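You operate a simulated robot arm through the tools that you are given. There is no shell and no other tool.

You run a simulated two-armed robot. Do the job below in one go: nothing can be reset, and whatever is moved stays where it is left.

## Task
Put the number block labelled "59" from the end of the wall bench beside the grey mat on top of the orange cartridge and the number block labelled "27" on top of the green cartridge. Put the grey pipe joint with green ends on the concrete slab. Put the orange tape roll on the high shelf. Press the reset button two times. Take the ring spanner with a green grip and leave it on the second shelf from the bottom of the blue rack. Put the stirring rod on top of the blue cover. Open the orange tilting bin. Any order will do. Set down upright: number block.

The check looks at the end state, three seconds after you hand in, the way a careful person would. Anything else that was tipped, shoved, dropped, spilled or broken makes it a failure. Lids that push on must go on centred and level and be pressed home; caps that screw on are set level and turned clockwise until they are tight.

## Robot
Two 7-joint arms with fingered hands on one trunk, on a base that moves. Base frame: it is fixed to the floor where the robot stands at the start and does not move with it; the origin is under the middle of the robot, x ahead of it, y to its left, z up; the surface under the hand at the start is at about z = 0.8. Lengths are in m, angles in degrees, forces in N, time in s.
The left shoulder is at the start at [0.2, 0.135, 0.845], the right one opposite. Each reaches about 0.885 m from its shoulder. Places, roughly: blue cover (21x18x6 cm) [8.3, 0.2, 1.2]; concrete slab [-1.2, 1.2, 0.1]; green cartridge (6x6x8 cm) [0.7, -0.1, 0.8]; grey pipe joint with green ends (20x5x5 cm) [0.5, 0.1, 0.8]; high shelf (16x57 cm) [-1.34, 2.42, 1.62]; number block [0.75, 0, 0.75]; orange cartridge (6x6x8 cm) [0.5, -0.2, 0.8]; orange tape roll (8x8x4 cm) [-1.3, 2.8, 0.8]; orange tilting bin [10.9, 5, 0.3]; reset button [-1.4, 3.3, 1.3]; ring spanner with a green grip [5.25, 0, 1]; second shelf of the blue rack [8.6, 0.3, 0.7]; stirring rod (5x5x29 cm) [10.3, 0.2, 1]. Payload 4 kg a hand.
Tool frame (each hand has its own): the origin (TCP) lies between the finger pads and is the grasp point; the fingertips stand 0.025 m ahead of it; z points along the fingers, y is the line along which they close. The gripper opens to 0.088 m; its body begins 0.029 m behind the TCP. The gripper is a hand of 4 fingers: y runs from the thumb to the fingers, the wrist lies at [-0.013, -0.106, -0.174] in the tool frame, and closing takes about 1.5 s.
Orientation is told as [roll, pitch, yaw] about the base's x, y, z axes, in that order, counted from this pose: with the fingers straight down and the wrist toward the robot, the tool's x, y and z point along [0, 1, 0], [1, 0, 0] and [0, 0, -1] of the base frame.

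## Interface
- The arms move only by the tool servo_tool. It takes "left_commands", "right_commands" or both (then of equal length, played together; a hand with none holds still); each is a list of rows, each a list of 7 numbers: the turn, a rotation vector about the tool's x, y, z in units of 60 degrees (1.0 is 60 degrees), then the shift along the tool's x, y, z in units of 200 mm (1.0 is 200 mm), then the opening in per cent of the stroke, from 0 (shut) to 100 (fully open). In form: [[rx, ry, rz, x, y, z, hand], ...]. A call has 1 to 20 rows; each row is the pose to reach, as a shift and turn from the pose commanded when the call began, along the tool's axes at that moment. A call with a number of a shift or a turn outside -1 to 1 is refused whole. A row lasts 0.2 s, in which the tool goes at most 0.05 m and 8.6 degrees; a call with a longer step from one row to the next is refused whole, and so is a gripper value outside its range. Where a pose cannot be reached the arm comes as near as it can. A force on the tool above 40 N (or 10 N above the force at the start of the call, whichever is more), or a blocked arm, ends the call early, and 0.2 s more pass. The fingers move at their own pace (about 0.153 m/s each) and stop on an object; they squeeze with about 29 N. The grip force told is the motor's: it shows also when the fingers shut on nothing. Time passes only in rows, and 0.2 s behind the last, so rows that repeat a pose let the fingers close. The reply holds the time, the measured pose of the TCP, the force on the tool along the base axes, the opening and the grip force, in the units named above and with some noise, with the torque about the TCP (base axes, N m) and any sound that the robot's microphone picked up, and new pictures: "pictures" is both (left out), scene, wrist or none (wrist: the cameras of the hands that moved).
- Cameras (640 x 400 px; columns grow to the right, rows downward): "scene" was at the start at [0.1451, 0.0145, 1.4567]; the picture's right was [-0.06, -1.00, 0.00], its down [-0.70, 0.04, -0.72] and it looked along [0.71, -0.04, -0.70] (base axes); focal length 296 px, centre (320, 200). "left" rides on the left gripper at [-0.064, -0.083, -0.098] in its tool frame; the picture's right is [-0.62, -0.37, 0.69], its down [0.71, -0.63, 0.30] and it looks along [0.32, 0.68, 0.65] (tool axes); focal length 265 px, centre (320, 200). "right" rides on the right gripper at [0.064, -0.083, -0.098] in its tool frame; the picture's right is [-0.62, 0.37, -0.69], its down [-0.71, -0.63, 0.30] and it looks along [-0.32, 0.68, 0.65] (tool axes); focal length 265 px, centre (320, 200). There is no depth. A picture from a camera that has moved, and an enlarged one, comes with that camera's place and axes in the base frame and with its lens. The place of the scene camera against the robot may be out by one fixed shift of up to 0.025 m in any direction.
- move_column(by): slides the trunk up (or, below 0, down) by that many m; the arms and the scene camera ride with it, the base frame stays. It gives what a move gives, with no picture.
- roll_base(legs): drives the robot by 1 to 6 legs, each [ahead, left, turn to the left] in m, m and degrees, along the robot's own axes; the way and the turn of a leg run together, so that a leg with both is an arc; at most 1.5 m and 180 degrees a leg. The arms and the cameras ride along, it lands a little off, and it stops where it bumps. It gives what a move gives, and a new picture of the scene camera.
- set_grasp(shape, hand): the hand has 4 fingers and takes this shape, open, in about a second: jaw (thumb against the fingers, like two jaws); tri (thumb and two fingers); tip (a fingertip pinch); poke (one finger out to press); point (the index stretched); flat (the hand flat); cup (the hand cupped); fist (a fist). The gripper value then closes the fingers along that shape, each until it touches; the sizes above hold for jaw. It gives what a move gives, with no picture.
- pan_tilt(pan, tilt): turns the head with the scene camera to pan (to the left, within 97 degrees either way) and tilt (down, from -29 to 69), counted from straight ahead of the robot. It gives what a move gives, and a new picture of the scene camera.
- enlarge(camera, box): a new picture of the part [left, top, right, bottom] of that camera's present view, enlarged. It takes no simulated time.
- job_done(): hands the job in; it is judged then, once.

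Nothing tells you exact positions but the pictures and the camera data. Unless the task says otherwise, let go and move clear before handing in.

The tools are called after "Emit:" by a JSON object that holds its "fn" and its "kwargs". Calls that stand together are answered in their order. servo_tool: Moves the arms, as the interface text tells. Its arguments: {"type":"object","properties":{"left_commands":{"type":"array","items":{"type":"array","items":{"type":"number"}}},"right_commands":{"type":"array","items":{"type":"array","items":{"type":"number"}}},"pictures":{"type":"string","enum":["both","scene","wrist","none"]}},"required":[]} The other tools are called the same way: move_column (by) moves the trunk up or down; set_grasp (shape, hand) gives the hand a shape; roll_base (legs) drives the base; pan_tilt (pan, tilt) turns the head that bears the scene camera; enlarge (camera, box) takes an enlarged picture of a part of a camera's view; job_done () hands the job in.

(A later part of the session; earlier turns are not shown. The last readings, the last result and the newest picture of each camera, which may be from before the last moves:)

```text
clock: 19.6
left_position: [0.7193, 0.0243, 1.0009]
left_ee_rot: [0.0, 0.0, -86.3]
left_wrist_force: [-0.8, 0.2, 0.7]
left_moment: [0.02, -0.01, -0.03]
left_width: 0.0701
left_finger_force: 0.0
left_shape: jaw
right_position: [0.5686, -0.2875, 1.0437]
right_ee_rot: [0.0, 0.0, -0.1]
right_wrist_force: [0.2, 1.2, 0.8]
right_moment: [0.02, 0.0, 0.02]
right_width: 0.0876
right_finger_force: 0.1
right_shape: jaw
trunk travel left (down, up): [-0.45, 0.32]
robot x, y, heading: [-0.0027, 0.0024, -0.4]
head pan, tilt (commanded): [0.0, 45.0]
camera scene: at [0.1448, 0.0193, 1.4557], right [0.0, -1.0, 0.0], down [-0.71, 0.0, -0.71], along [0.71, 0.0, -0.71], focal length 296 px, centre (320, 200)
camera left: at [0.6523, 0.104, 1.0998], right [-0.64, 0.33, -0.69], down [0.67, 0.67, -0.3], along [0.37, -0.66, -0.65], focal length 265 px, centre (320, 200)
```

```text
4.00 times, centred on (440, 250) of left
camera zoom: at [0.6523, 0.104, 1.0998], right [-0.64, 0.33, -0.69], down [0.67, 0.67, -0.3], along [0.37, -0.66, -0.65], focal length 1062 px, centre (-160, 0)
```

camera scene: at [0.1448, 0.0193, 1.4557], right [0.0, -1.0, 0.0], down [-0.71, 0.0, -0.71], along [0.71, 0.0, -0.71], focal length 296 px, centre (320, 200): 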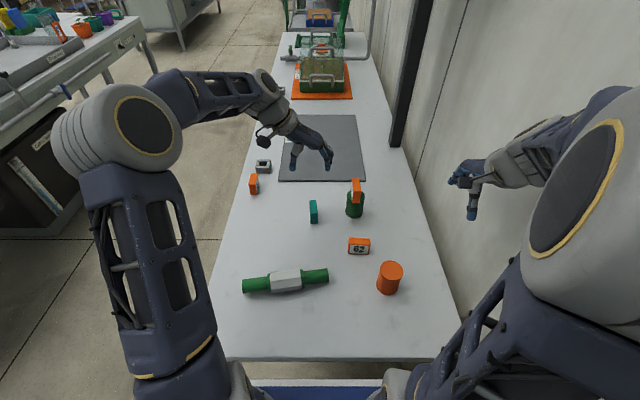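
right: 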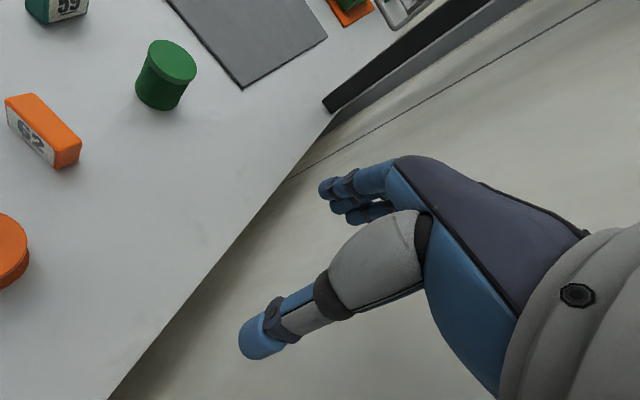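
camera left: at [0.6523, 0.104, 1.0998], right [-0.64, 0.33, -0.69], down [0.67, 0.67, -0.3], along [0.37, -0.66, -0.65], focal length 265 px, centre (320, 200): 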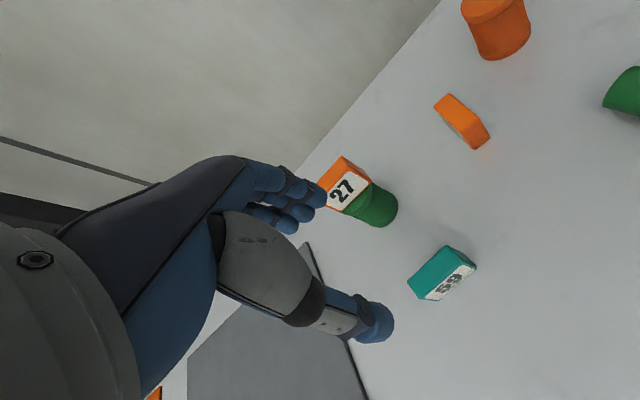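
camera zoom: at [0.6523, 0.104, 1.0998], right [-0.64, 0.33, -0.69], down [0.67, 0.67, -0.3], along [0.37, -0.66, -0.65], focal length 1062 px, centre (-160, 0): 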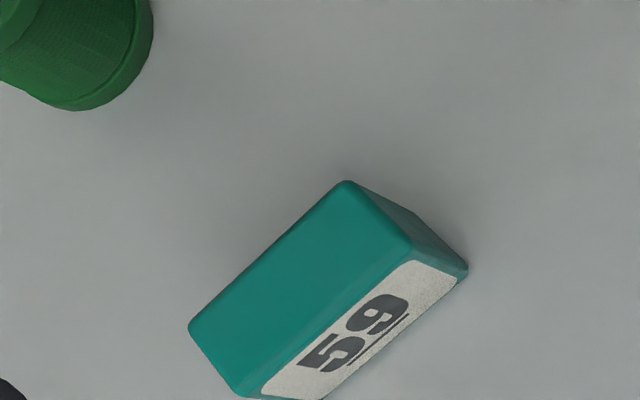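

Block 59's centre is (0.720, 0.021) and it is aligned with the hand. I'll descend to z≈0.831 and close.

Emit:
{"fn": "servo_tool", "kwargs": {"left_commands": [[0, 0, 0, 0.004, 0.014, 0.2, 80], [0, 0, 0, 0.004, 0.014, 0.4, 80], [0, 0, 0, 0.004, 0.014, 0.6, 80], [0, 0, 0, 0.004, 0.014, 0.75, 80], [0, 0, 0, 0.004, 0.014, 0.82, 80], [0, 0, 0, 0.004, 0.014, 0.85, 80]], "pictures": "wrist"}}

Emit:
{"fn": "enlarge", "kwargs": {"camera": "scene", "box": [270, 160, 400, 240]}}

```text
clock: 21.0
left_position: [0.7211, 0.0204, 0.831]
left_ee_rot: [0.0, 0.0, -86.4]
left_wrist_force: [0.1, -0.7, -0.9]
left_moment: [0.01, 0.03, 0.01]
left_width: 0.0704
left_finger_force: 0.0
left_shape: jaw
right_position: [0.5682, -0.2876, 1.0432]
right_ee_rot: [0.0, -0.1, 0.1]
right_wrist_force: [-0.3, -0.8, -0.3]
right_moment: [0.0, -0.03, 0.0]
right_width: 0.0874
right_finger_force: 0.1
right_shape: jaw
trunk travel left (down, up): [-0.45, 0.32]
robot x, y, heading: [-0.004, 0.0044, -0.1]
head pan, tilt (commanded): [0.0, 45.0]
camera left: at [0.6539, 0.1005, 0.9285], right [-0.64, 0.33, -0.69], down [0.67, 0.67, -0.3], along [0.37, -0.66, -0.65], focal length 265 px, centre (320, 200)
```

left: 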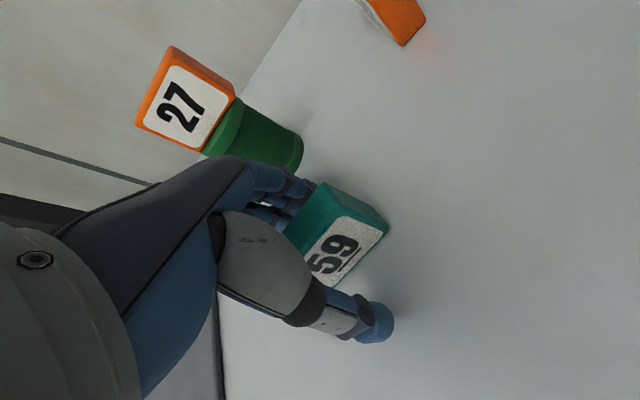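

```text
4.92 times, centred on (335, 200) of scene
camera zoom: at [0.1447, 0.0193, 1.4557], right [0.0, -1.0, 0.0], down [-0.71, 0.0, -0.71], along [0.71, 0.0, -0.71], focal length 1458 px, centre (246, 200)
```

zoom: 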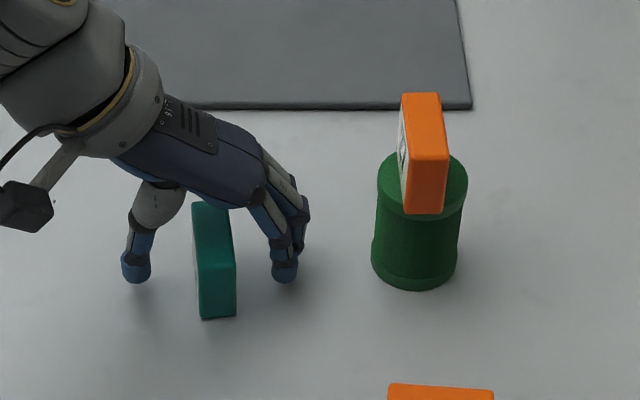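

Emit:
{"fn": "servo_tool", "kwargs": {"left_commands": [[0, 0, 0, 0, 0, 0, 40], [0, 0, 0, 0, 0, 0, 0], [0, 0, 0, 0, 0, 0, 0], [0, 0, 0, 0, 0, 0, 0], [0, 0, 0, 0, 0, 0, 0], [0, 0, 0, 0, 0, 0, 0], [0, 0, 0, 0, 0, 0, 0], [0, 0, 0, 0, 0, 0, 0]], "pictures": "wrist"}}

Emit:
{"fn": "servo_tool", "kwargs": {"left_commands": [[0, 0, 0, 0, 0, -0.15, 0], [0, 0, 0, 0, 0, -0.35, 0], [0, 0, 0, 0, 0, -0.55, 0], [0, 0, 0, 0, 0, -0.75, 0], [0, 0, 0, 0, 0, -0.85, 0]], "pictures": "both"}}

```text
clock: 22.8
left_position: [0.7208, 0.0214, 0.8312]
left_ee_rot: [0.0, 0.0, -86.4]
left_wrist_force: [0.7, -0.4, -0.6]
left_moment: [-0.02, -0.03, 0.0]
left_width: 0.0164
left_finger_force: 28.7
left_shape: jaw
right_position: [0.5686, -0.288, 1.0428]
right_ee_rot: [0.1, 0.0, 0.1]
right_wrist_force: [0.0, 0.4, -0.2]
right_moment: [0.02, 0.01, 0.0]
right_width: 0.0878
right_finger_force: 0.0
right_shape: jaw
trunk travel left (down, up): [-0.45, 0.32]
robot x, y, heading: [-0.0001, 0.0022, 0.3]
head pan, tilt (commanded): [0.0, 45.0]
camera left: at [0.654, 0.1005, 0.9288], right [-0.64, 0.33, -0.69], down [0.67, 0.67, -0.3], along [0.37, -0.66, -0.65], focal length 265 px, centre (320, 200)
```

left: 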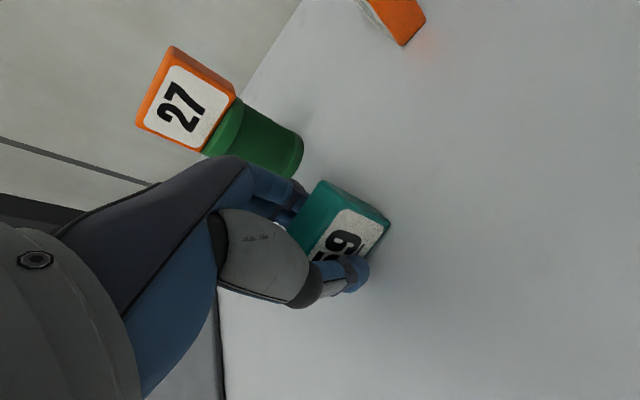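

```text
clock: 24.0
left_position: [0.7213, 0.0208, 1.001]
left_ee_rot: [0.0, 0.0, -86.5]
left_wrist_force: [0.8, 0.3, -0.3]
left_moment: [0.03, -0.03, 0.01]
left_width: 0.016
left_finger_force: 29.2
left_shape: jaw
right_position: [0.5685, -0.2871, 1.0439]
right_ee_rot: [0.0, -0.1, 0.0]
right_wrist_force: [0.5, -0.4, -0.3]
right_moment: [-0.02, 0.02, -0.02]
right_width: 0.0875
right_finger_force: 0.1
right_shape: jaw
trunk travel left (down, up): [-0.45, 0.32]
robot x, y, heading: [0.0053, -0.0014, 0.0]
head pan, tilt (commanded): [0.0, 45.0]
camera scene: at [0.1449, 0.0193, 1.4556], right [0.0, -1.0, 0.0], down [-0.71, 0.0, -0.71], along [0.71, 0.0, -0.71], focal length 296 px, centre (320, 200)
camera left: at [0.6533, 0.1005, 1.1], right [-0.64, 0.33, -0.69], down [0.67, 0.67, -0.3], along [0.37, -0.66, -0.65], focal length 265 px, centre (320, 200)
```

scene: 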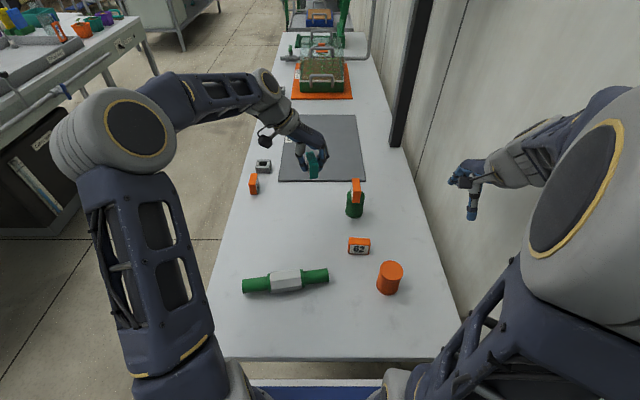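
left: 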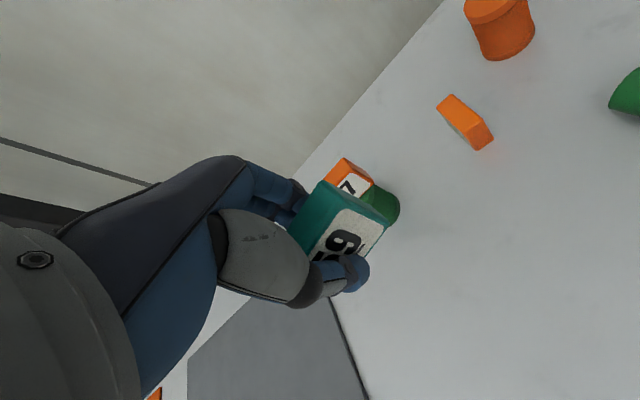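

Emit:
{"fn": "servo_tool", "kwargs": {"left_commands": [[0, 0, 0, -0.2, 0.02, 0, 0], [0, 0, 0, -0.4, 0.04, 0, 0], [0, 0, 0, -0.6, 0.06, 0, 0], [0, 0, 0, -0.8, 0.08, 0, 0], [0, 0, 0, -0.95, 0.09, 0, 0], [0, 0, 0, -0.95, 0.09, 0, 0]], "pictures": "both"}}

Emit:
{"fn": "enlarge", "kwargs": {"camera": "left", "box": [240, 100, 440, 260]}}

Emit:
{"fn": "enlarge", "kwargs": {"camera": "scene", "box": [350, 230, 430, 300]}}

```text
clock: 25.4
left_position: [0.533, -0.0092, 1.0006]
left_ee_rot: [-0.1, 0.1, -86.4]
left_wrist_force: [1.2, -0.5, -0.5]
left_moment: [-0.02, -0.02, 0.01]
left_width: 0.0159
left_finger_force: 28.9
left_shape: jaw
right_position: [0.5676, -0.2883, 1.0424]
right_ee_rot: [0.0, -0.1, 0.0]
right_wrist_force: [-0.3, -0.6, 0.3]
right_moment: [-0.02, 0.0, 0.0]
right_width: 0.0876
right_finger_force: 0.1
right_shape: jaw
trunk travel left (down, up): [-0.45, 0.32]
robot x, y, heading: [0.0014, 0.0027, 0.2]
head pan, tilt (commanded): [0.0, 45.0]
camera scene: at [0.1448, 0.0193, 1.4556], right [0.0, -1.0, 0.0], down [-0.71, 0.0, -0.71], along [0.71, 0.0, -0.71], focal length 296 px, centre (320, 200)
camera left: at [0.4648, 0.0708, 1.0988], right [-0.64, 0.33, -0.69], down [0.67, 0.67, -0.3], along [0.37, -0.66, -0.65], focal length 265 px, centre (320, 200)
```

scene: 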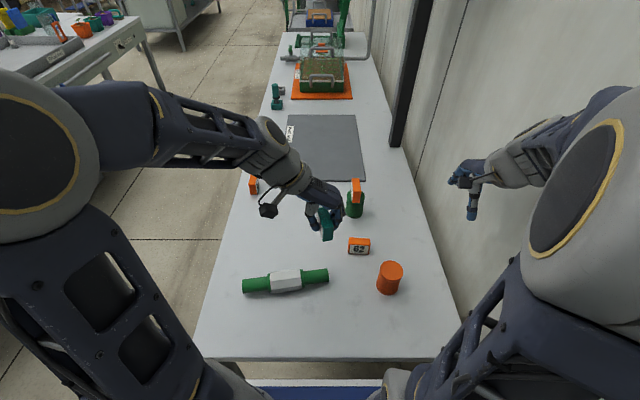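
left: 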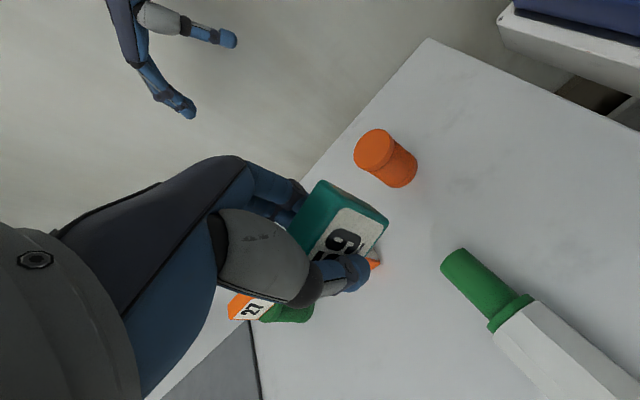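

```text
2.50 times, centred on (340, 180) of left
camera zoom: at [0.4648, 0.0708, 1.0988], right [-0.64, 0.33, -0.69], down [0.67, 0.67, -0.3], along [0.37, -0.66, -0.65], focal length 664 px, centre (270, 250)
```

zoom: 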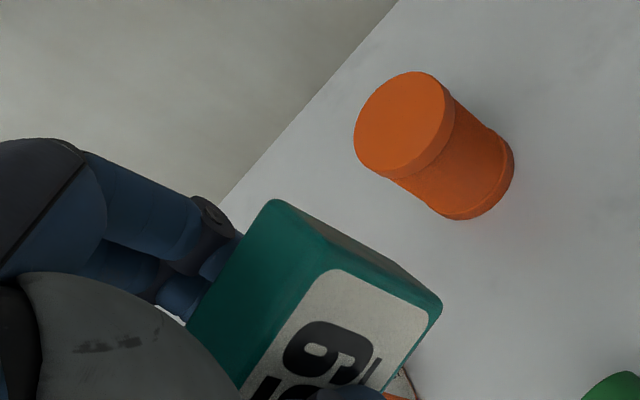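

```text
5.71 times, centred on (390, 265) of scene
camera zoom: at [0.1448, 0.0193, 1.4556], right [0.0, -1.0, 0.0], down [-0.71, 0.0, -0.71], along [0.71, 0.0, -0.71], focal length 1693 px, centre (-80, -171)
```

zoom: 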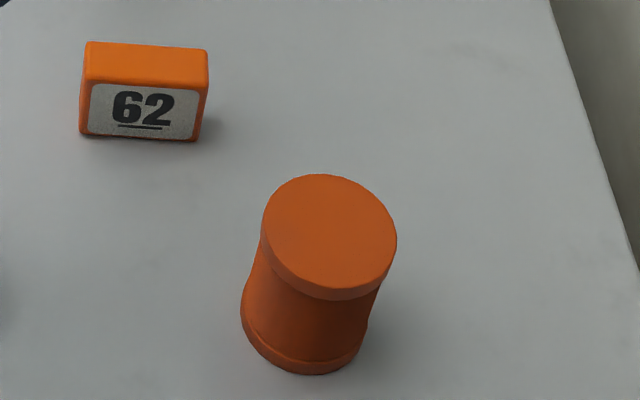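

The orange cartridge's top centre is at about (0.498, -0.158). I'll move block 59 over it and re-check before lowering.

Emit:
{"fn": "servo_tool", "kwargs": {"left_commands": [[0, 0, 0, -0.05, 0.18, 0, 0], [0, 0, 0, -0.1, 0.36, 0, 0], [0, 0, 0, -0.16, 0.55, 0, 0], [0, 0, 0, -0.2215, 0.7325, 0, 0], [0, 0, 0, -0.2215, 0.7325, 0.12, 0], [0, 0, 0, -0.2215, 0.7325, 0.22, 0], [0, 0, 0, -0.2215, 0.7325, 0.22, 0]], "pictures": "both"}}

Emit:
{"fn": "enlarge", "kwargs": {"camera": "left", "box": [260, 160, 460, 310]}}

Emit:
{"fn": "enlarge", "kwargs": {"camera": "scene", "box": [350, 210, 430, 300]}}

```text
clock: 27.0
left_position: [0.4964, -0.1597, 0.9547]
left_ee_rot: [0.0, 0.0, -86.4]
left_wrist_force: [-0.5, 0.7, -0.3]
left_moment: [0.02, 0.02, 0.0]
left_width: 0.016
left_finger_force: 29.2
left_shape: jaw
right_position: [0.569, -0.2887, 1.0424]
right_ee_rot: [0.1, 0.0, 0.1]
right_wrist_force: [0.0, 0.5, 0.2]
right_moment: [0.01, 0.02, 0.03]
right_width: 0.0874
right_finger_force: 0.1
right_shape: jaw
trunk travel left (down, up): [-0.45, 0.32]
robot x, y, heading: [0.0045, 0.0005, 0.2]
head pan, tilt (commanded): [0.0, 45.0]
camera scene: at [0.1447, 0.0193, 1.4557], right [0.0, -1.0, 0.0], down [-0.71, 0.0, -0.71], along [0.71, 0.0, -0.71], focal length 296 px, centre (320, 200)
camera left: at [0.4292, -0.0789, 1.0542], right [-0.64, 0.33, -0.69], down [0.67, 0.67, -0.3], along [0.37, -0.66, -0.65], focal length 265 px, centre (320, 200)
```

scene: 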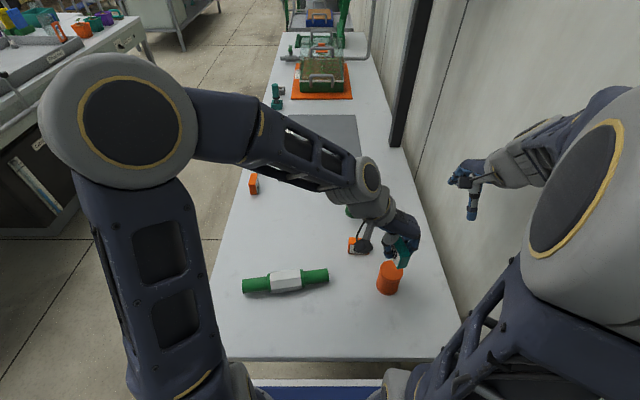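
left: 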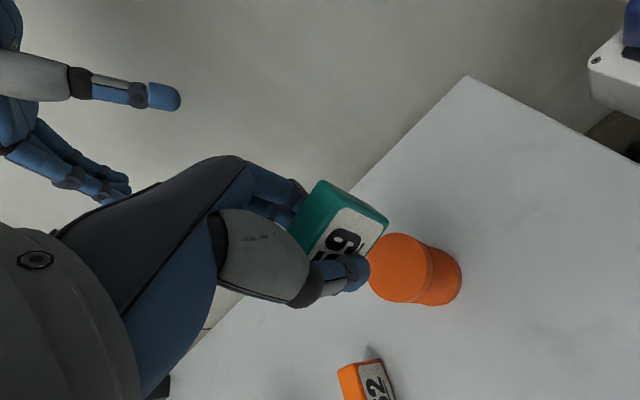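

```text
2.67 times, centred on (360, 235) of left
camera zoom: at [0.4292, -0.0789, 1.0542], right [-0.64, 0.33, -0.69], down [0.67, 0.67, -0.3], along [0.37, -0.66, -0.65], focal length 708 px, centre (213, 107)
```

zoom: 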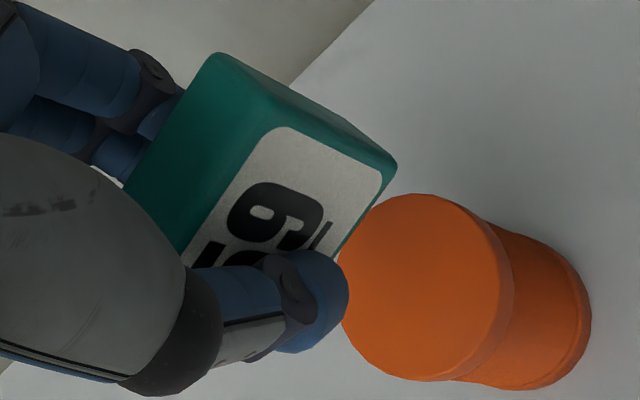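

```text
4.44 times, centred on (390, 255) of scene
camera zoom: at [0.1447, 0.0193, 1.4557], right [0.0, -1.0, 0.0], down [-0.71, 0.0, -0.71], along [0.71, 0.0, -0.71], focal length 1317 px, centre (9, -44)
```

zoom: 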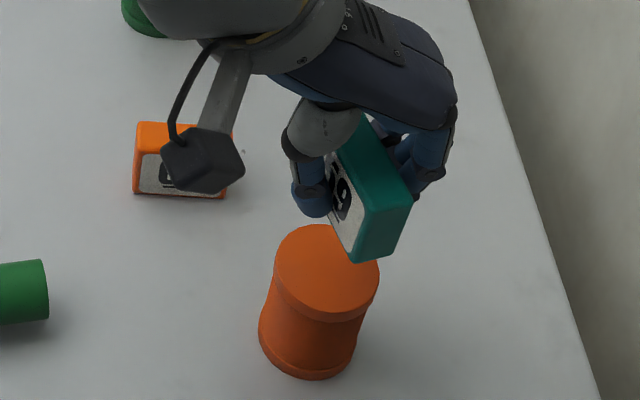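

Cartridge centre confirmed at (0.498, -0.157). I'll nudge by 2 mm and lower to just above contact (contact expected at TCP z≈0.900).

Emit:
{"fn": "servo_tool", "kwargs": {"left_commands": [[0, 0, 0, 0.01, -0.012, 0.07, 0], [0, 0, 0, 0.01, -0.012, 0.14, 0], [0, 0, 0, 0.01, -0.012, 0.19, 0], [0, 0, 0, 0.01, -0.012, 0.23, 0]], "pictures": "wrist"}}

Emit:
{"fn": "enlarge", "kwargs": {"camera": "scene", "box": [360, 225, 420, 300]}}

```text
clock: 28.0
left_position: [0.4991, -0.1548, 0.9106]
left_ee_rot: [0.0, -0.1, -86.4]
left_wrist_force: [-0.4, -0.8, -0.2]
left_moment: [0.03, 0.0, 0.0]
left_width: 0.0163
left_finger_force: 29.5
left_shape: jaw
right_position: [0.5684, -0.2879, 1.0444]
right_ee_rot: [0.0, -0.1, 0.0]
right_wrist_force: [-0.1, -0.1, -0.1]
right_moment: [0.04, 0.01, -0.04]
right_width: 0.0877
right_finger_force: 0.0
right_shape: jaw
trunk travel left (down, up): [-0.45, 0.32]
robot x, y, heading: [-0.0008, 0.0, -0.2]
head pan, tilt (commanded): [0.0, 45.0]
camera left: at [0.4313, -0.0757, 1.0088], right [-0.64, 0.33, -0.69], down [0.67, 0.67, -0.3], along [0.37, -0.66, -0.65], focal length 265 px, centre (320, 200)
```

left: 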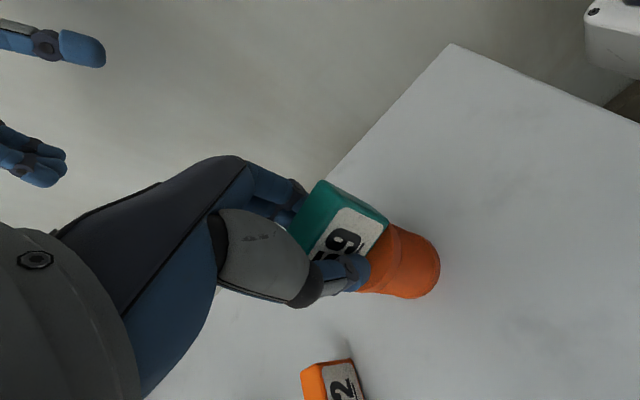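

```text
5.33 times, centred on (390, 262) of scene
camera zoom: at [0.1447, 0.0193, 1.4557], right [0.0, -1.0, 0.0], down [-0.71, 0.0, -0.71], along [0.71, 0.0, -0.71], focal length 1580 px, centre (-53, -133)
```

zoom: 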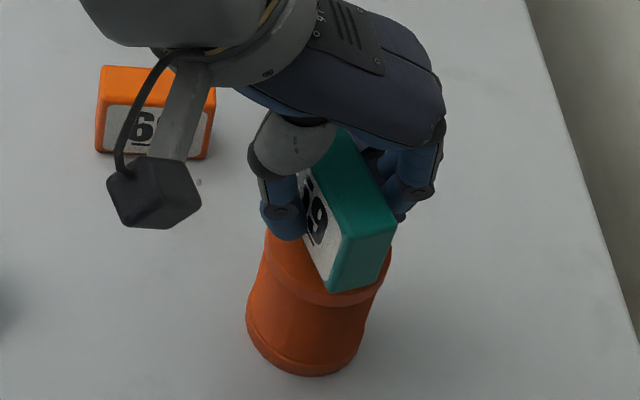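

The block sits about 4–5 mm toward the fingers in the grip, so I'll shift the hand +y by 4 mm and then creep down.

Emit:
{"fn": "servo_tool", "kwargs": {"left_commands": [[0, 0, 0, 0, -0.022, 0.01, 0], [0, 0, 0, 0, -0.022, 0.02, 0], [0, 0, 0, 0, -0.022, 0.03, 0]], "pictures": "none"}}

Emit:
{"fn": "servo_tool", "kwargs": {"left_commands": [[0, 0, 0, 0, 0, 0.01, 0], [0, 0, 0, 0, 0, 0.01, 0]], "pictures": "none"}}

Emit:
{"fn": "servo_tool", "kwargs": {"left_commands": [[0, 0, 0, 0, 0, 0.01, 0], [0, 0, 0, 0, 0, 0.01, 0]], "pictures": "none"}}

Emit:
{"fn": "enlarge", "kwargs": {"camera": "scene", "box": [360, 225, 420, 300]}}

```text
clock: 28.8
left_position: [0.498, -0.15, 0.9048]
left_ee_rot: [0.1, 0.0, -86.4]
left_wrist_force: [0.4, 0.2, -0.8]
left_moment: [0.0, -0.03, 0.02]
left_width: 0.016
left_finger_force: 28.6
left_shape: jaw
right_position: [0.569, -0.2872, 1.043]
right_ee_rot: [0.0, 0.0, 0.0]
right_wrist_force: [0.0, 0.2, 0.4]
right_moment: [0.01, -0.01, 0.01]
right_width: 0.0877
right_finger_force: 0.0
right_shape: jaw
trunk travel left (down, up): [-0.45, 0.32]
robot x, y, heading: [-0.0002, 0.0, -0.0]
head pan, tilt (commanded): [0.0, 45.0]
```

```text
clock: 29.4
left_position: [0.4988, -0.1518, 0.903]
left_ee_rot: [-0.1, 0.0, -86.4]
left_wrist_force: [-0.2, 0.1, 0.0]
left_moment: [0.02, 0.01, -0.04]
left_width: 0.0161
left_finger_force: 28.8
left_shape: jaw
right_position: [0.5688, -0.2879, 1.043]
right_ee_rot: [0.1, 0.1, -0.1]
right_wrist_force: [-0.4, -0.5, 0.3]
right_moment: [0.0, -0.01, -0.03]
right_width: 0.0878
right_finger_force: 0.1
right_shape: jaw
trunk travel left (down, up): [-0.45, 0.32]
robot x, y, heading: [-0.0024, -0.0015, 0.1]
head pan, tilt (commanded): [0.0, 45.0]
```

```text
clock: 30.0
left_position: [0.4979, -0.151, 0.9006]
left_ee_rot: [0.0, 0.0, -86.2]
left_wrist_force: [0.5, 0.1, -0.6]
left_moment: [0.01, -0.01, 0.0]
left_width: 0.016
left_finger_force: 29.2
left_shape: jaw
right_position: [0.5692, -0.2879, 1.0424]
right_ee_rot: [-0.1, 0.0, 0.0]
right_wrist_force: [0.4, 0.5, -0.1]
right_moment: [-0.01, 0.0, -0.01]
right_width: 0.0879
right_finger_force: 0.0
right_shape: jaw
trunk travel left (down, up): [-0.45, 0.32]
robot x, y, heading: [0.0014, 0.0014, -0.0]
head pan, tilt (commanded): [0.0, 45.0]
```

```text
5.33 times, centred on (390, 262) of scene
camera zoom: at [0.1447, 0.0193, 1.4557], right [0.0, -1.0, 0.0], down [-0.71, 0.0, -0.71], along [0.71, 0.0, -0.71], focal length 1580 px, centre (-53, -133)
```

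zoom: 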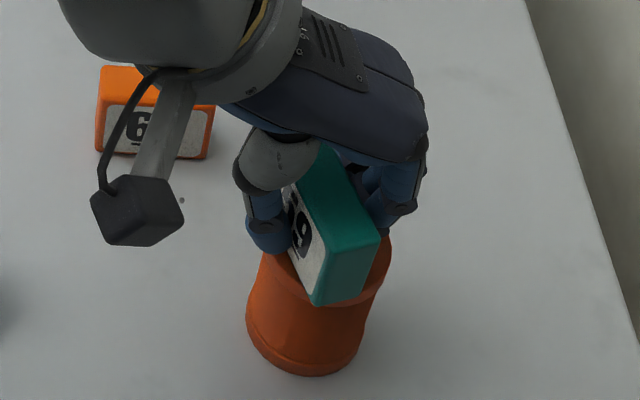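

Emit:
{"fn": "servo_tool", "kwargs": {"left_commands": [[0, 0, 0, 0, 0, 0.01, 0], [0, 0, 0, 0, 0, 0.01, 0]], "pictures": "none"}}

Emit:
{"fn": "servo_tool", "kwargs": {"left_commands": [[0, 0, 0, 0, 0, 0.005, 0], [0, 0, 0, 0, 0, 0.005, 0]], "pictures": "none"}}

```text
clock: 30.6
left_position: [0.4996, -0.151, 0.8984]
left_ee_rot: [0.0, 0.0, -86.4]
left_wrist_force: [-0.4, -0.2, 6.5]
left_moment: [0.02, 0.01, 0.02]
left_width: 0.0164
left_finger_force: 28.9
left_shape: jaw
right_position: [0.5681, -0.2882, 1.042]
right_ee_rot: [0.1, 0.0, -0.1]
right_wrist_force: [0.4, 0.7, 0.6]
right_moment: [-0.03, 0.01, 0.0]
right_width: 0.0876
right_finger_force: 0.0
right_shape: jaw
trunk travel left (down, up): [-0.45, 0.32]
robot x, y, heading: [0.0, 0.0008, -0.3]
head pan, tilt (commanded): [0.0, 45.0]
```

```text
clock: 31.2
left_position: [0.4995, -0.1503, 0.8989]
left_ee_rot: [0.2, -0.1, -86.4]
left_wrist_force: [0.3, 1.2, 13.5]
left_moment: [0.01, 0.0, -0.01]
left_width: 0.0166
left_finger_force: 28.6
left_shape: jaw
right_position: [0.5682, -0.2885, 1.0434]
right_ee_rot: [0.1, 0.1, 0.0]
right_wrist_force: [-1.0, 0.2, -0.8]
right_moment: [0.01, 0.0, -0.02]
right_width: 0.0876
right_finger_force: 0.0
right_shape: jaw
trunk travel left (down, up): [-0.45, 0.32]
robot x, y, heading: [0.0002, 0.0007, 0.1]
head pan, tilt (commanded): [0.0, 45.0]
```

Contact is made. Now I'll relieve the push, open and lift.

Emit:
{"fn": "servo_tool", "kwargs": {"left_commands": [[0, 0, 0, 0, 0, -0.01, 0], [0, 0, 0, 0, 0, -0.01, 25], [0, 0, 0, 0, 0, -0.01, 40], [0, 0, 0, 0, 0, -0.01, 55], [0, 0, 0, 0, 0, -0.01, 70], [0, 0, 0, 0, 0, -0.01, 75]], "pictures": "wrist"}}

Emit:
{"fn": "enlarge", "kwargs": {"camera": "scene", "box": [360, 225, 420, 300]}}

```text
clock: 32.6
left_position: [0.5, -0.1499, 0.8999]
left_ee_rot: [0.0, -0.1, -86.4]
left_wrist_force: [-0.6, -0.4, 0.5]
left_moment: [0.01, 0.01, -0.04]
left_width: 0.0658
left_finger_force: 0.0
left_shape: jaw
right_position: [0.5683, -0.2876, 1.0422]
right_ee_rot: [0.0, 0.0, 0.1]
right_wrist_force: [0.5, 0.0, 0.2]
right_moment: [0.02, 0.01, 0.02]
right_width: 0.0875
right_finger_force: 0.1
right_shape: jaw
trunk travel left (down, up): [-0.45, 0.32]
robot x, y, heading: [-0.0025, 0.001, 0.1]
head pan, tilt (commanded): [0.0, 45.0]
camera left: at [0.4311, -0.0712, 0.9983], right [-0.64, 0.33, -0.69], down [0.67, 0.67, -0.3], along [0.37, -0.66, -0.65], focal length 265 px, centre (320, 200)
```

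left: 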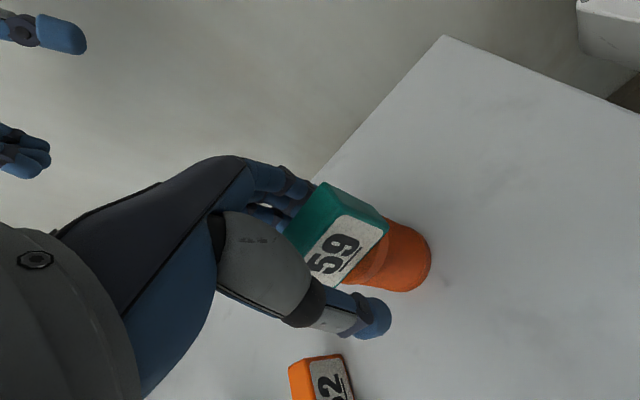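

```text
5.33 times, centred on (390, 262) of scene
camera zoom: at [0.1447, 0.0193, 1.4557], right [0.0, -1.0, 0.0], down [-0.71, 0.0, -0.71], along [0.71, 0.0, -0.71], focal length 1580 px, centre (-53, -133)
```

zoom: 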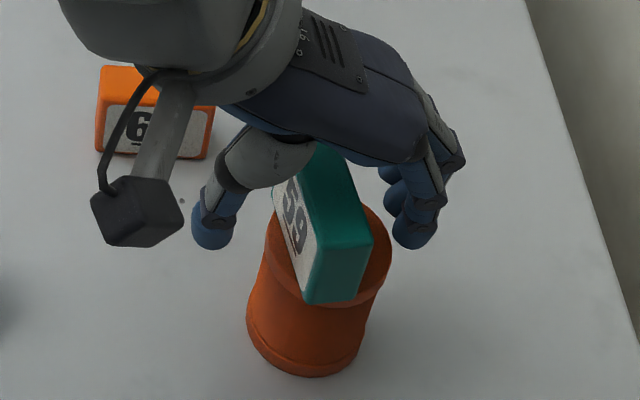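

Block 59 is upright on the orange cartridge. Now I'll lift away and bring the left hand over the pipe joint, turned back to yaw ≈ 0.

Emit:
{"fn": "servo_tool", "kwargs": {"left_commands": [[0, 0, 0, 0, 0, -0.15, 80], [0, 0, 0, 0, 0, -0.35, 85], [0, 0, 0, 0, 0, -0.55, 90], [0, 0, 0, 0, 0, -0.65, 95]], "pictures": "none"}}

Emit:
{"fn": "servo_tool", "kwargs": {"left_commands": [[0, 0, -0.125, 0.006, -0.1, 0, 100], [0, 0, -0.25, 0.012, -0.2, 0, 100], [0, 0, -0.375, 0.018, -0.3, 0, 100], [0, 0, -0.5, 0.024, -0.4, 0, 100], [0, 0, -0.625, 0.03, -0.5, 0, 100], [0, 0, -0.75, 0.036, -0.6, 0, 100], [0, 0, -0.875, 0.042, -0.68, 0, 100], [0, 0, -1.0, 0.047, -0.75, 0, 100]], "pictures": "none"}}

Emit:
{"fn": "servo_tool", "kwargs": {"left_commands": [[0, 0, -0.12, 0.09, -0.06, 0, 100], [0, 0, -0.24, 0.18, -0.12, 0, 100], [0, 0, -0.36, 0.27, -0.18, 0, 100], [0, 0, -0.44, 0.35, -0.23, 0, 100], [0, 0, -0.44, 0.35, -0.23, 0, 100]], "pictures": "both"}}

```text
clock: 33.6
left_position: [0.4998, -0.1499, 1.0295]
left_ee_rot: [0.0, 0.0, -86.4]
left_wrist_force: [-0.7, -0.3, 0.0]
left_moment: [0.0, 0.02, 0.02]
left_width: 0.0829
left_finger_force: 0.0
left_shape: jaw
right_position: [0.5704, -0.287, 1.0429]
right_ee_rot: [0.0, 0.0, 0.0]
right_wrist_force: [-0.7, 0.1, -0.3]
right_moment: [-0.01, -0.01, 0.02]
right_width: 0.0879
right_finger_force: 0.1
right_shape: jaw
trunk travel left (down, up): [-0.45, 0.32]
robot x, y, heading: [0.0003, 0.0012, -0.0]
head pan, tilt (commanded): [0.0, 45.0]
```

```text
clock: 35.4
left_position: [0.4985, -0.0002, 1.0294]
left_ee_rot: [0.0, 0.0, -26.4]
left_wrist_force: [-0.5, 0.4, 1.1]
left_moment: [0.0, -0.01, 0.02]
left_width: 0.0876
left_finger_force: 0.0
left_shape: jaw
right_position: [0.569, -0.2875, 1.0426]
right_ee_rot: [-0.1, 0.0, 0.0]
right_wrist_force: [-0.3, -0.4, -0.2]
right_moment: [-0.01, -0.04, 0.02]
right_width: 0.0879
right_finger_force: 0.1
right_shape: jaw
trunk travel left (down, up): [-0.45, 0.32]
robot x, y, heading: [0.0015, -0.0043, -0.0]
head pan, tilt (commanded): [0.0, 45.0]
```

```text
clock: 36.6
left_position: [0.4884, 0.0834, 1.03]
left_ee_rot: [0.0, -0.1, 0.1]
left_wrist_force: [1.0, 0.9, 0.1]
left_moment: [0.02, -0.02, 0.0]
left_width: 0.0875
left_finger_force: 0.1
left_shape: jaw
right_position: [0.5677, -0.287, 1.0433]
right_ee_rot: [0.0, 0.0, 0.0]
right_wrist_force: [0.6, -0.6, -0.5]
right_moment: [-0.01, 0.03, -0.03]
right_width: 0.0879
right_finger_force: 0.0
right_shape: jaw
trunk travel left (down, up): [-0.45, 0.32]
robot x, y, heading: [0.0006, -0.0009, -0.1]
head pan, tilt (commanded): [0.0, 45.0]
camera scene: at [0.1447, 0.0193, 1.4557], right [0.0, -1.0, 0.0], down [-0.71, 0.0, -0.71], along [0.71, 0.0, -0.71], focal length 296 px, centre (320, 200)
camera left: at [0.4072, 0.0191, 1.1282], right [-0.37, -0.62, -0.69], down [-0.63, 0.71, -0.3], along [0.68, 0.33, -0.65], focal length 265 px, centre (320, 200)
```

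scene: 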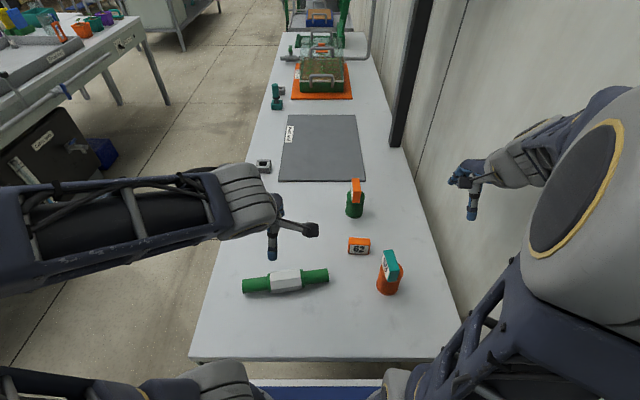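
left: 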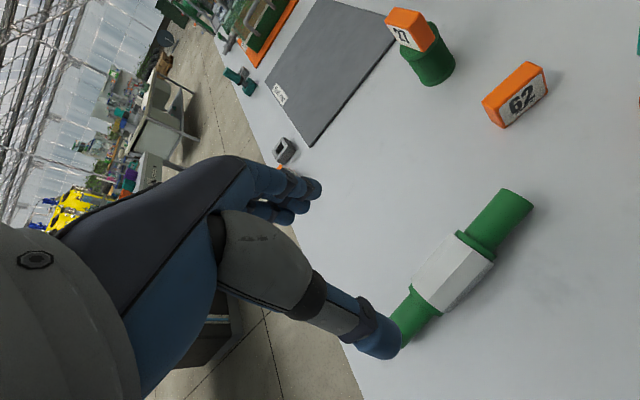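

The pipe joint's centre is at about (0.497, 0.078), lying nearly along y (turned +7°). I'll descend partway with the matching yaw and check.

Emit:
{"fn": "servo_tool", "kwargs": {"left_commands": [[0, 0, -0.03, -0.01, 0.01, 0.2, 100], [0, 0, -0.06, -0.02, 0.03, 0.4, 100], [0, 0, -0.09, -0.027, 0.043, 0.55, 100], [0, 0, -0.117, -0.027, 0.043, 0.67, 100], [0, 0, -0.117, -0.027, 0.043, 0.67, 100]], "pictures": "both"}}

Emit:
{"fn": "enlarge", "kwargs": {"camera": "scene", "box": [220, 200, 360, 310]}}

```text
clock: 37.8
left_position: [0.5468, 0.0623, 0.9143]
left_ee_rot: [0.0, 0.2, 7.1]
left_wrist_force: [0.3, 1.0, 0.9]
left_moment: [-0.01, 0.01, 0.01]
left_width: 0.0875
left_finger_force: 0.0
left_shape: jaw
left hand out of reach, approached as far as the arm can: row 1, 2, 3, 4, 5
right_position: [0.5689, -0.2875, 1.0437]
right_ee_rot: [0.0, 0.0, 0.0]
right_wrist_force: [0.4, 0.2, -0.7]
right_moment: [0.04, 0.01, 0.0]
right_width: 0.0875
right_finger_force: 0.1
right_shape: jaw
trunk travel left (down, up): [-0.45, 0.32]
robot x, y, heading: [0.0011, -0.0008, -0.3]
head pan, tilt (commanded): [0.0, 45.0]
camera scene: at [0.1447, 0.0193, 1.4556], right [0.0, -1.0, 0.0], down [-0.71, 0.0, -0.71], along [0.71, 0.0, -0.71], focal length 296 px, centre (320, 200)
camera left: at [0.4738, -0.0119, 1.0133], right [-0.29, -0.66, -0.69], down [-0.71, 0.63, -0.3], along [0.64, 0.41, -0.66], focal length 265 px, centre (320, 200)
```

scene: 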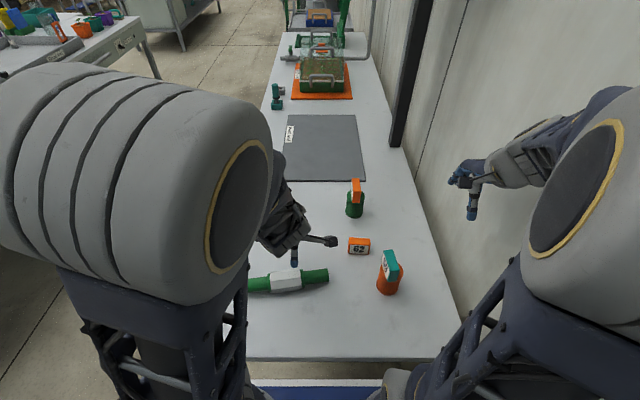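
left: 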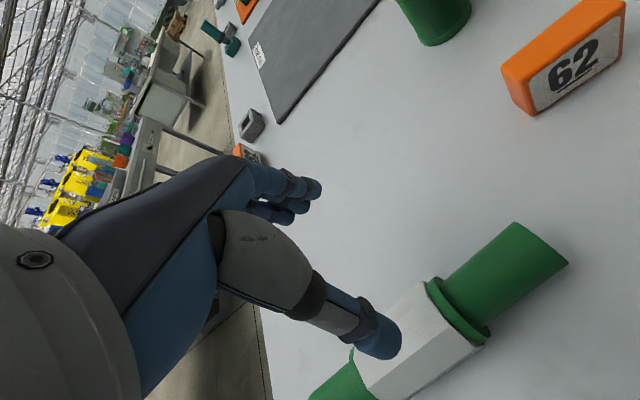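

```text
3.64 times, centred on (290, 255) of scene
camera zoom: at [0.1447, 0.0193, 1.4556], right [0.0, -1.0, 0.0], down [-0.71, 0.0, -0.71], along [0.71, 0.0, -0.71], focal length 1077 px, centre (429, 0)
```

zoom: 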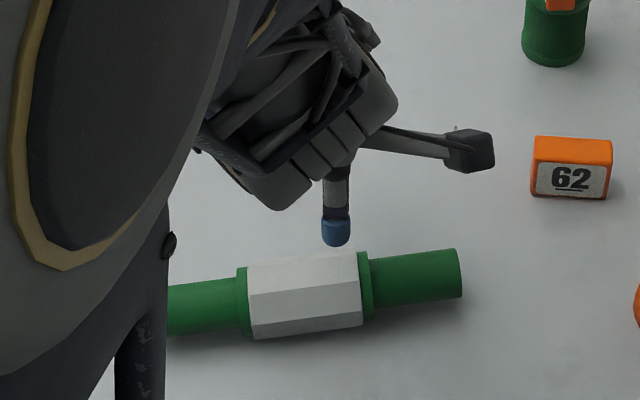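

That pose is too close to the shoulder. I'll lift the hand and back the base up about 0.22 m for a comfortable reach.

Emit:
{"fn": "servo_tool", "kwargs": {"left_commands": [[0, 0, 0, 0, 0, -0.2, 100], [0, 0, 0, 0, 0, -0.4, 100], [0, 0, 0, 0, 0, -0.6, 100], [0, 0, 0, 0, 0, -0.7, 100]], "pictures": "none"}}

Emit:
{"fn": "roll_base", "kwargs": {"legs": [[-0.22, 0, 0]]}}

```text
clock: 38.8
left_position: [0.5446, 0.061, 1.0542]
left_ee_rot: [0.0, 0.1, 6.9]
left_wrist_force: [-0.9, 0.4, -0.6]
left_moment: [-0.02, 0.0, 0.0]
left_width: 0.0877
left_finger_force: 0.1
left_shape: jaw
right_position: [0.5684, -0.2868, 1.0428]
right_ee_rot: [0.0, 0.0, 0.0]
right_wrist_force: [0.3, -0.1, -1.0]
right_moment: [0.01, 0.0, -0.01]
right_width: 0.0874
right_finger_force: 0.0
right_shape: jaw
trunk travel left (down, up): [-0.45, 0.32]
robot x, y, heading: [-0.002, -0.0004, 0.2]
head pan, tilt (commanded): [0.0, 45.0]
```

```text
clock: 40.5
left_position: [0.3238, 0.061, 1.0535]
left_ee_rot: [0.0, 0.0, 6.9]
left_wrist_force: [-1.0, 0.3, -0.2]
left_moment: [-0.01, 0.03, 0.01]
left_width: 0.0878
left_finger_force: 0.0
left_shape: jaw
right_position: [0.3472, -0.2879, 1.0436]
right_ee_rot: [0.0, 0.0, 0.1]
right_wrist_force: [0.8, -0.1, -0.2]
right_moment: [-0.04, 0.02, 0.02]
right_width: 0.0876
right_finger_force: 0.1
right_shape: jaw
trunk travel left (down, up): [-0.45, 0.32]
robot x, y, heading: [-0.2221, -0.0033, -0.1]
head pan, tilt (commanded): [0.0, 45.0]
camera scene: at [-0.0765, 0.0193, 1.4557], right [0.0, -1.0, 0.0], down [-0.71, 0.0, -0.71], along [0.71, 0.0, -0.71], focal length 296 px, centre (320, 200)
```

scene: 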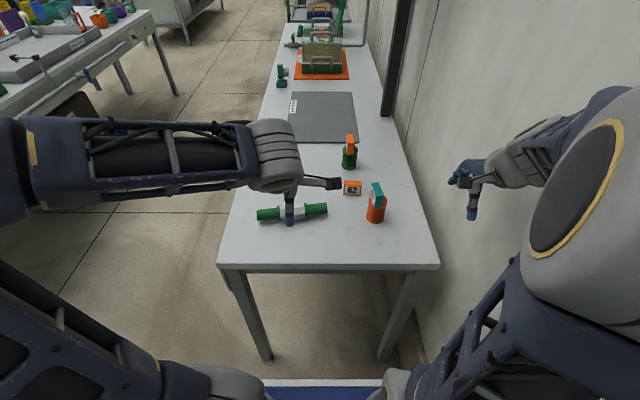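

Emit:
{"fn": "servo_tool", "kwargs": {"left_commands": [[0, 0, 0, -0.004, 0.2, 0, 100], [0, 0, 0, -0.008, 0.4, 0.05, 100], [0, 0, 0, -0.012, 0.6, 0.15, 100], [0, 0, 0, -0.018, 0.75, 0.3, 100], [0, 0, 0, -0.021, 0.869, 0.45, 100], [0, 0, 0, -0.021, 0.869, 0.55, 100], [0, 0, 0, -0.021, 0.869, 0.55, 100]], "pictures": "both"}}

Emit:
{"fn": "enlarge", "kwargs": {"camera": "scene", "box": [240, 130, 380, 230]}}

```text
clock: 42.1
left_position: [0.4969, 0.0793, 0.9441]
left_ee_rot: [0.0, -0.1, 7.0]
left_wrist_force: [0.4, 0.6, -0.1]
left_moment: [0.0, 0.0, 0.01]
left_width: 0.0882
left_finger_force: 0.0
left_shape: jaw
right_position: [0.3473, -0.2872, 1.0434]
right_ee_rot: [0.0, 0.0, 0.0]
right_wrist_force: [-0.3, -0.5, 1.1]
right_moment: [-0.02, -0.01, 0.0]
right_width: 0.0877
right_finger_force: 0.0
right_shape: jaw
trunk travel left (down, up): [-0.45, 0.32]
robot x, y, heading: [-0.222, 0.0008, 0.0]
head pan, tilt (commanded): [0.0, 45.0]
camera scene: at [-0.0765, 0.0193, 1.4557], right [0.0, -1.0, 0.0], down [-0.71, 0.0, -0.71], along [0.71, 0.0, -0.71], focal length 296 px, centre (320, 200)
camera left: at [0.4242, 0.0053, 1.0418], right [-0.29, -0.66, -0.69], down [-0.71, 0.63, -0.3], along [0.64, 0.41, -0.65], focal length 265 px, centre (320, 200)
```

scene: 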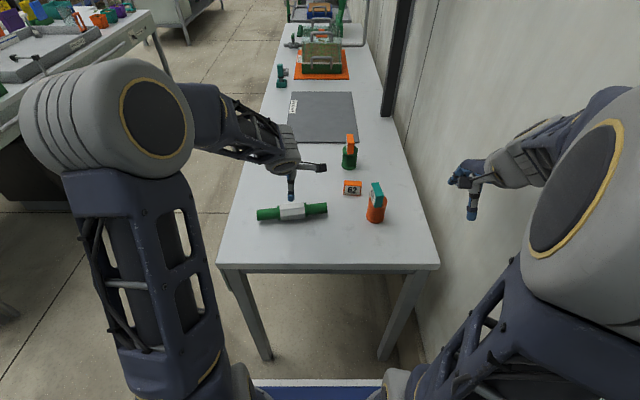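
left: 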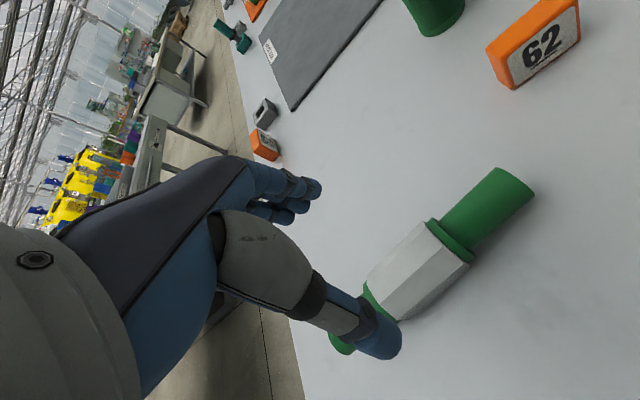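

```text
4.00 times, centred on (310, 180) of scene
camera zoom: at [-0.0765, 0.0193, 1.4557], right [0.0, -1.0, 0.0], down [-0.71, 0.0, -0.71], along [0.71, 0.0, -0.71], focal length 1185 px, centre (360, 280)
```

zoom: 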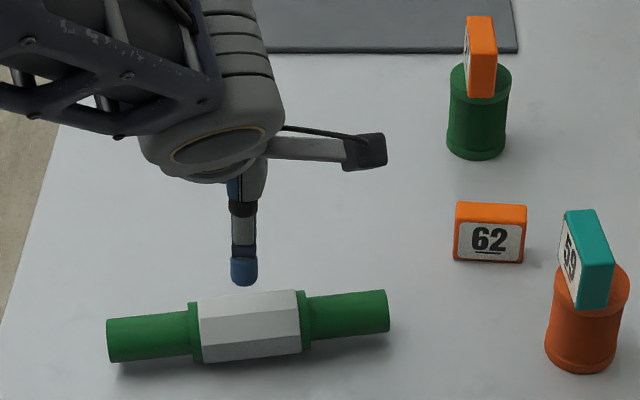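

Emit:
{"fn": "servo_tool", "kwargs": {"left_commands": [[0, 0, 0, -0.012, 0.008, 0.15, 100], [0, 0, 0, -0.012, 0.008, 0.3, 100], [0, 0, 0, -0.012, 0.008, 0.42, 100], [0, 0, 0, -0.012, 0.008, 0.5, 100], [0, 0, 0, -0.012, 0.008, 0.56, 100]], "pictures": "wrist"}}

Emit:
{"fn": "enlarge", "kwargs": {"camera": "scene", "box": [240, 150, 340, 230]}}

```text
clock: 43.3
left_position: [0.5, 0.0763, 0.8305]
left_ee_rot: [0.0, 0.0, 7.0]
left_wrist_force: [0.1, -0.8, 0.4]
left_moment: [0.01, 0.03, -0.01]
left_width: 0.0875
left_finger_force: 0.0
left_shape: jaw
right_position: [0.3475, -0.2873, 1.0432]
right_ee_rot: [0.0, 0.1, 0.1]
right_wrist_force: [0.4, 1.3, 1.1]
right_moment: [-0.01, -0.01, -0.02]
right_width: 0.0876
right_finger_force: 0.0
right_shape: jaw
trunk travel left (down, up): [-0.45, 0.32]
robot x, y, heading: [-0.2217, 0.0007, -0.3]
head pan, tilt (commanded): [0.0, 45.0]
camera left: at [0.4267, 0.0038, 0.9293], right [-0.29, -0.66, -0.69], down [-0.71, 0.63, -0.3], along [0.64, 0.41, -0.65], focal length 265 px, centre (320, 200)
```

left: 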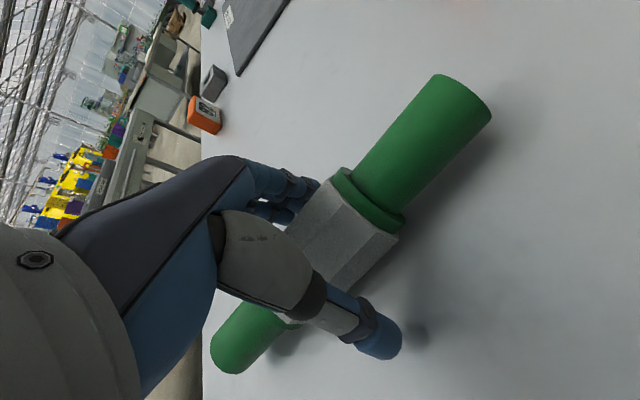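

```text
5.00 times, centred on (290, 190) of scene
camera zoom: at [-0.0766, 0.0192, 1.4557], right [0.0, -1.0, 0.0], down [-0.71, 0.0, -0.71], along [0.71, 0.0, -0.71], focal length 1481 px, centre (470, 250)
```

zoom: 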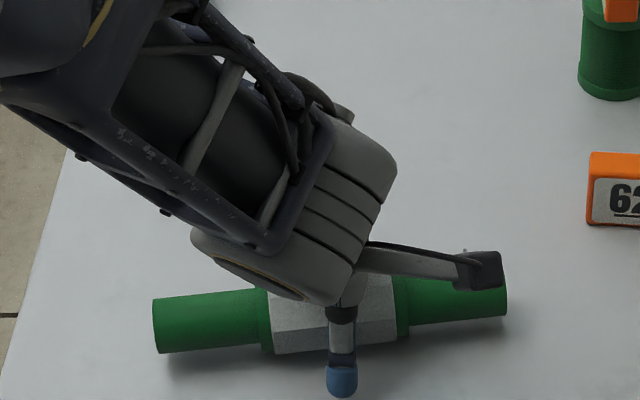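

Thumb and fingers straddle the white hex section. I'll close now and lift.

Emit:
{"fn": "servo_tool", "kwargs": {"left_commands": [[0, 0, 0, 0, 0, 0, 50], [0, 0, 0, 0, 0, 0, 0], [0, 0, 0, 0, 0, 0, 0], [0, 0, 0, 0, 0, 0, 0], [0, 0, 0, 0, 0, 0, 0], [0, 0, 0, 0, 0, 0, 0], [0, 0, 0, 0, 0, 0, 0]], "pictures": "none"}}

Emit:
{"fn": "servo_tool", "kwargs": {"left_commands": [[0, 0, 0, 0, 0, -0.1, 0], [0, 0, 0, 0, 0, -0.3, 0], [0, 0, 0, 0, 0, -0.5, 0], [0, 0, 0, 0, 0, -0.7, 0], [0, 0, 0, 0, 0, -0.9, 0]], "pictures": "both"}}

```text
clock: 44.9
left_position: [0.4988, 0.0775, 0.8315]
left_ee_rot: [0.0, 0.0, 6.9]
left_wrist_force: [0.1, -0.4, -1.7]
left_moment: [-0.02, -0.02, -0.02]
left_width: 0.0376
left_finger_force: 29.2
left_shape: jaw
right_position: [0.3483, -0.2861, 1.0433]
right_ee_rot: [0.0, -0.1, 0.0]
right_wrist_force: [-0.4, -1.2, -0.5]
right_moment: [0.01, -0.02, 0.02]
right_width: 0.0875
right_finger_force: 0.0
right_shape: jaw
trunk travel left (down, up): [-0.45, 0.32]
robot x, y, heading: [-0.2196, 0.0004, -0.0]
head pan, tilt (commanded): [0.0, 45.0]
```

```text
clock: 46.1
left_position: [0.5003, 0.076, 1.0133]
left_ee_rot: [0.0, 0.0, 7.1]
left_wrist_force: [-0.8, -0.4, -1.1]
left_moment: [0.02, -0.02, 0.0]
left_width: 0.0378
left_finger_force: 28.9
left_shape: jaw
right_position: [0.3471, -0.2871, 1.0439]
right_ee_rot: [0.0, 0.0, 0.0]
right_wrist_force: [0.3, 0.6, 0.4]
right_moment: [-0.02, 0.01, 0.01]
right_width: 0.0878
right_finger_force: 0.0
right_shape: jaw
trunk travel left (down, up): [-0.45, 0.32]
robot x, y, heading: [-0.2204, -0.0015, -0.1]
head pan, tilt (commanded): [0.0, 45.0]
camera scene: at [-0.0762, 0.0194, 1.4556], right [0.0, -1.0, 0.0], down [-0.71, 0.0, -0.71], along [0.71, 0.0, -0.71], focal length 296 px, centre (320, 200)
camera left: at [0.4266, 0.0037, 1.1114], right [-0.29, -0.66, -0.69], down [-0.71, 0.63, -0.3], along [0.64, 0.41, -0.65], focal length 265 px, centre (320, 200)
```

scene: 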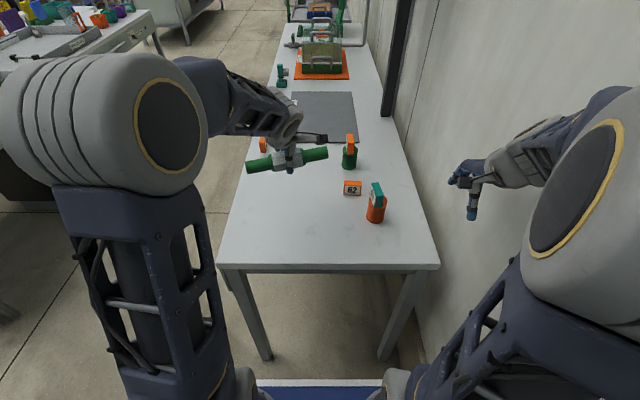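
left: 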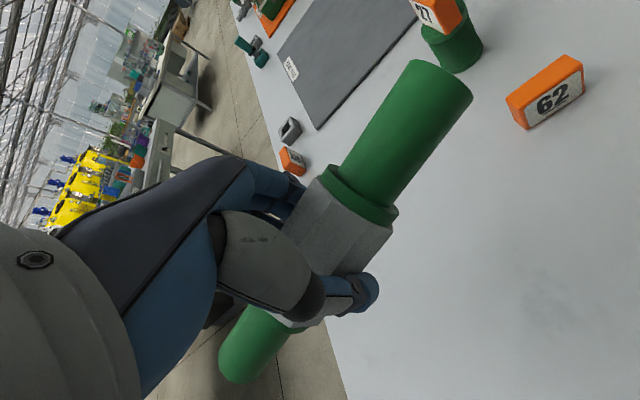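

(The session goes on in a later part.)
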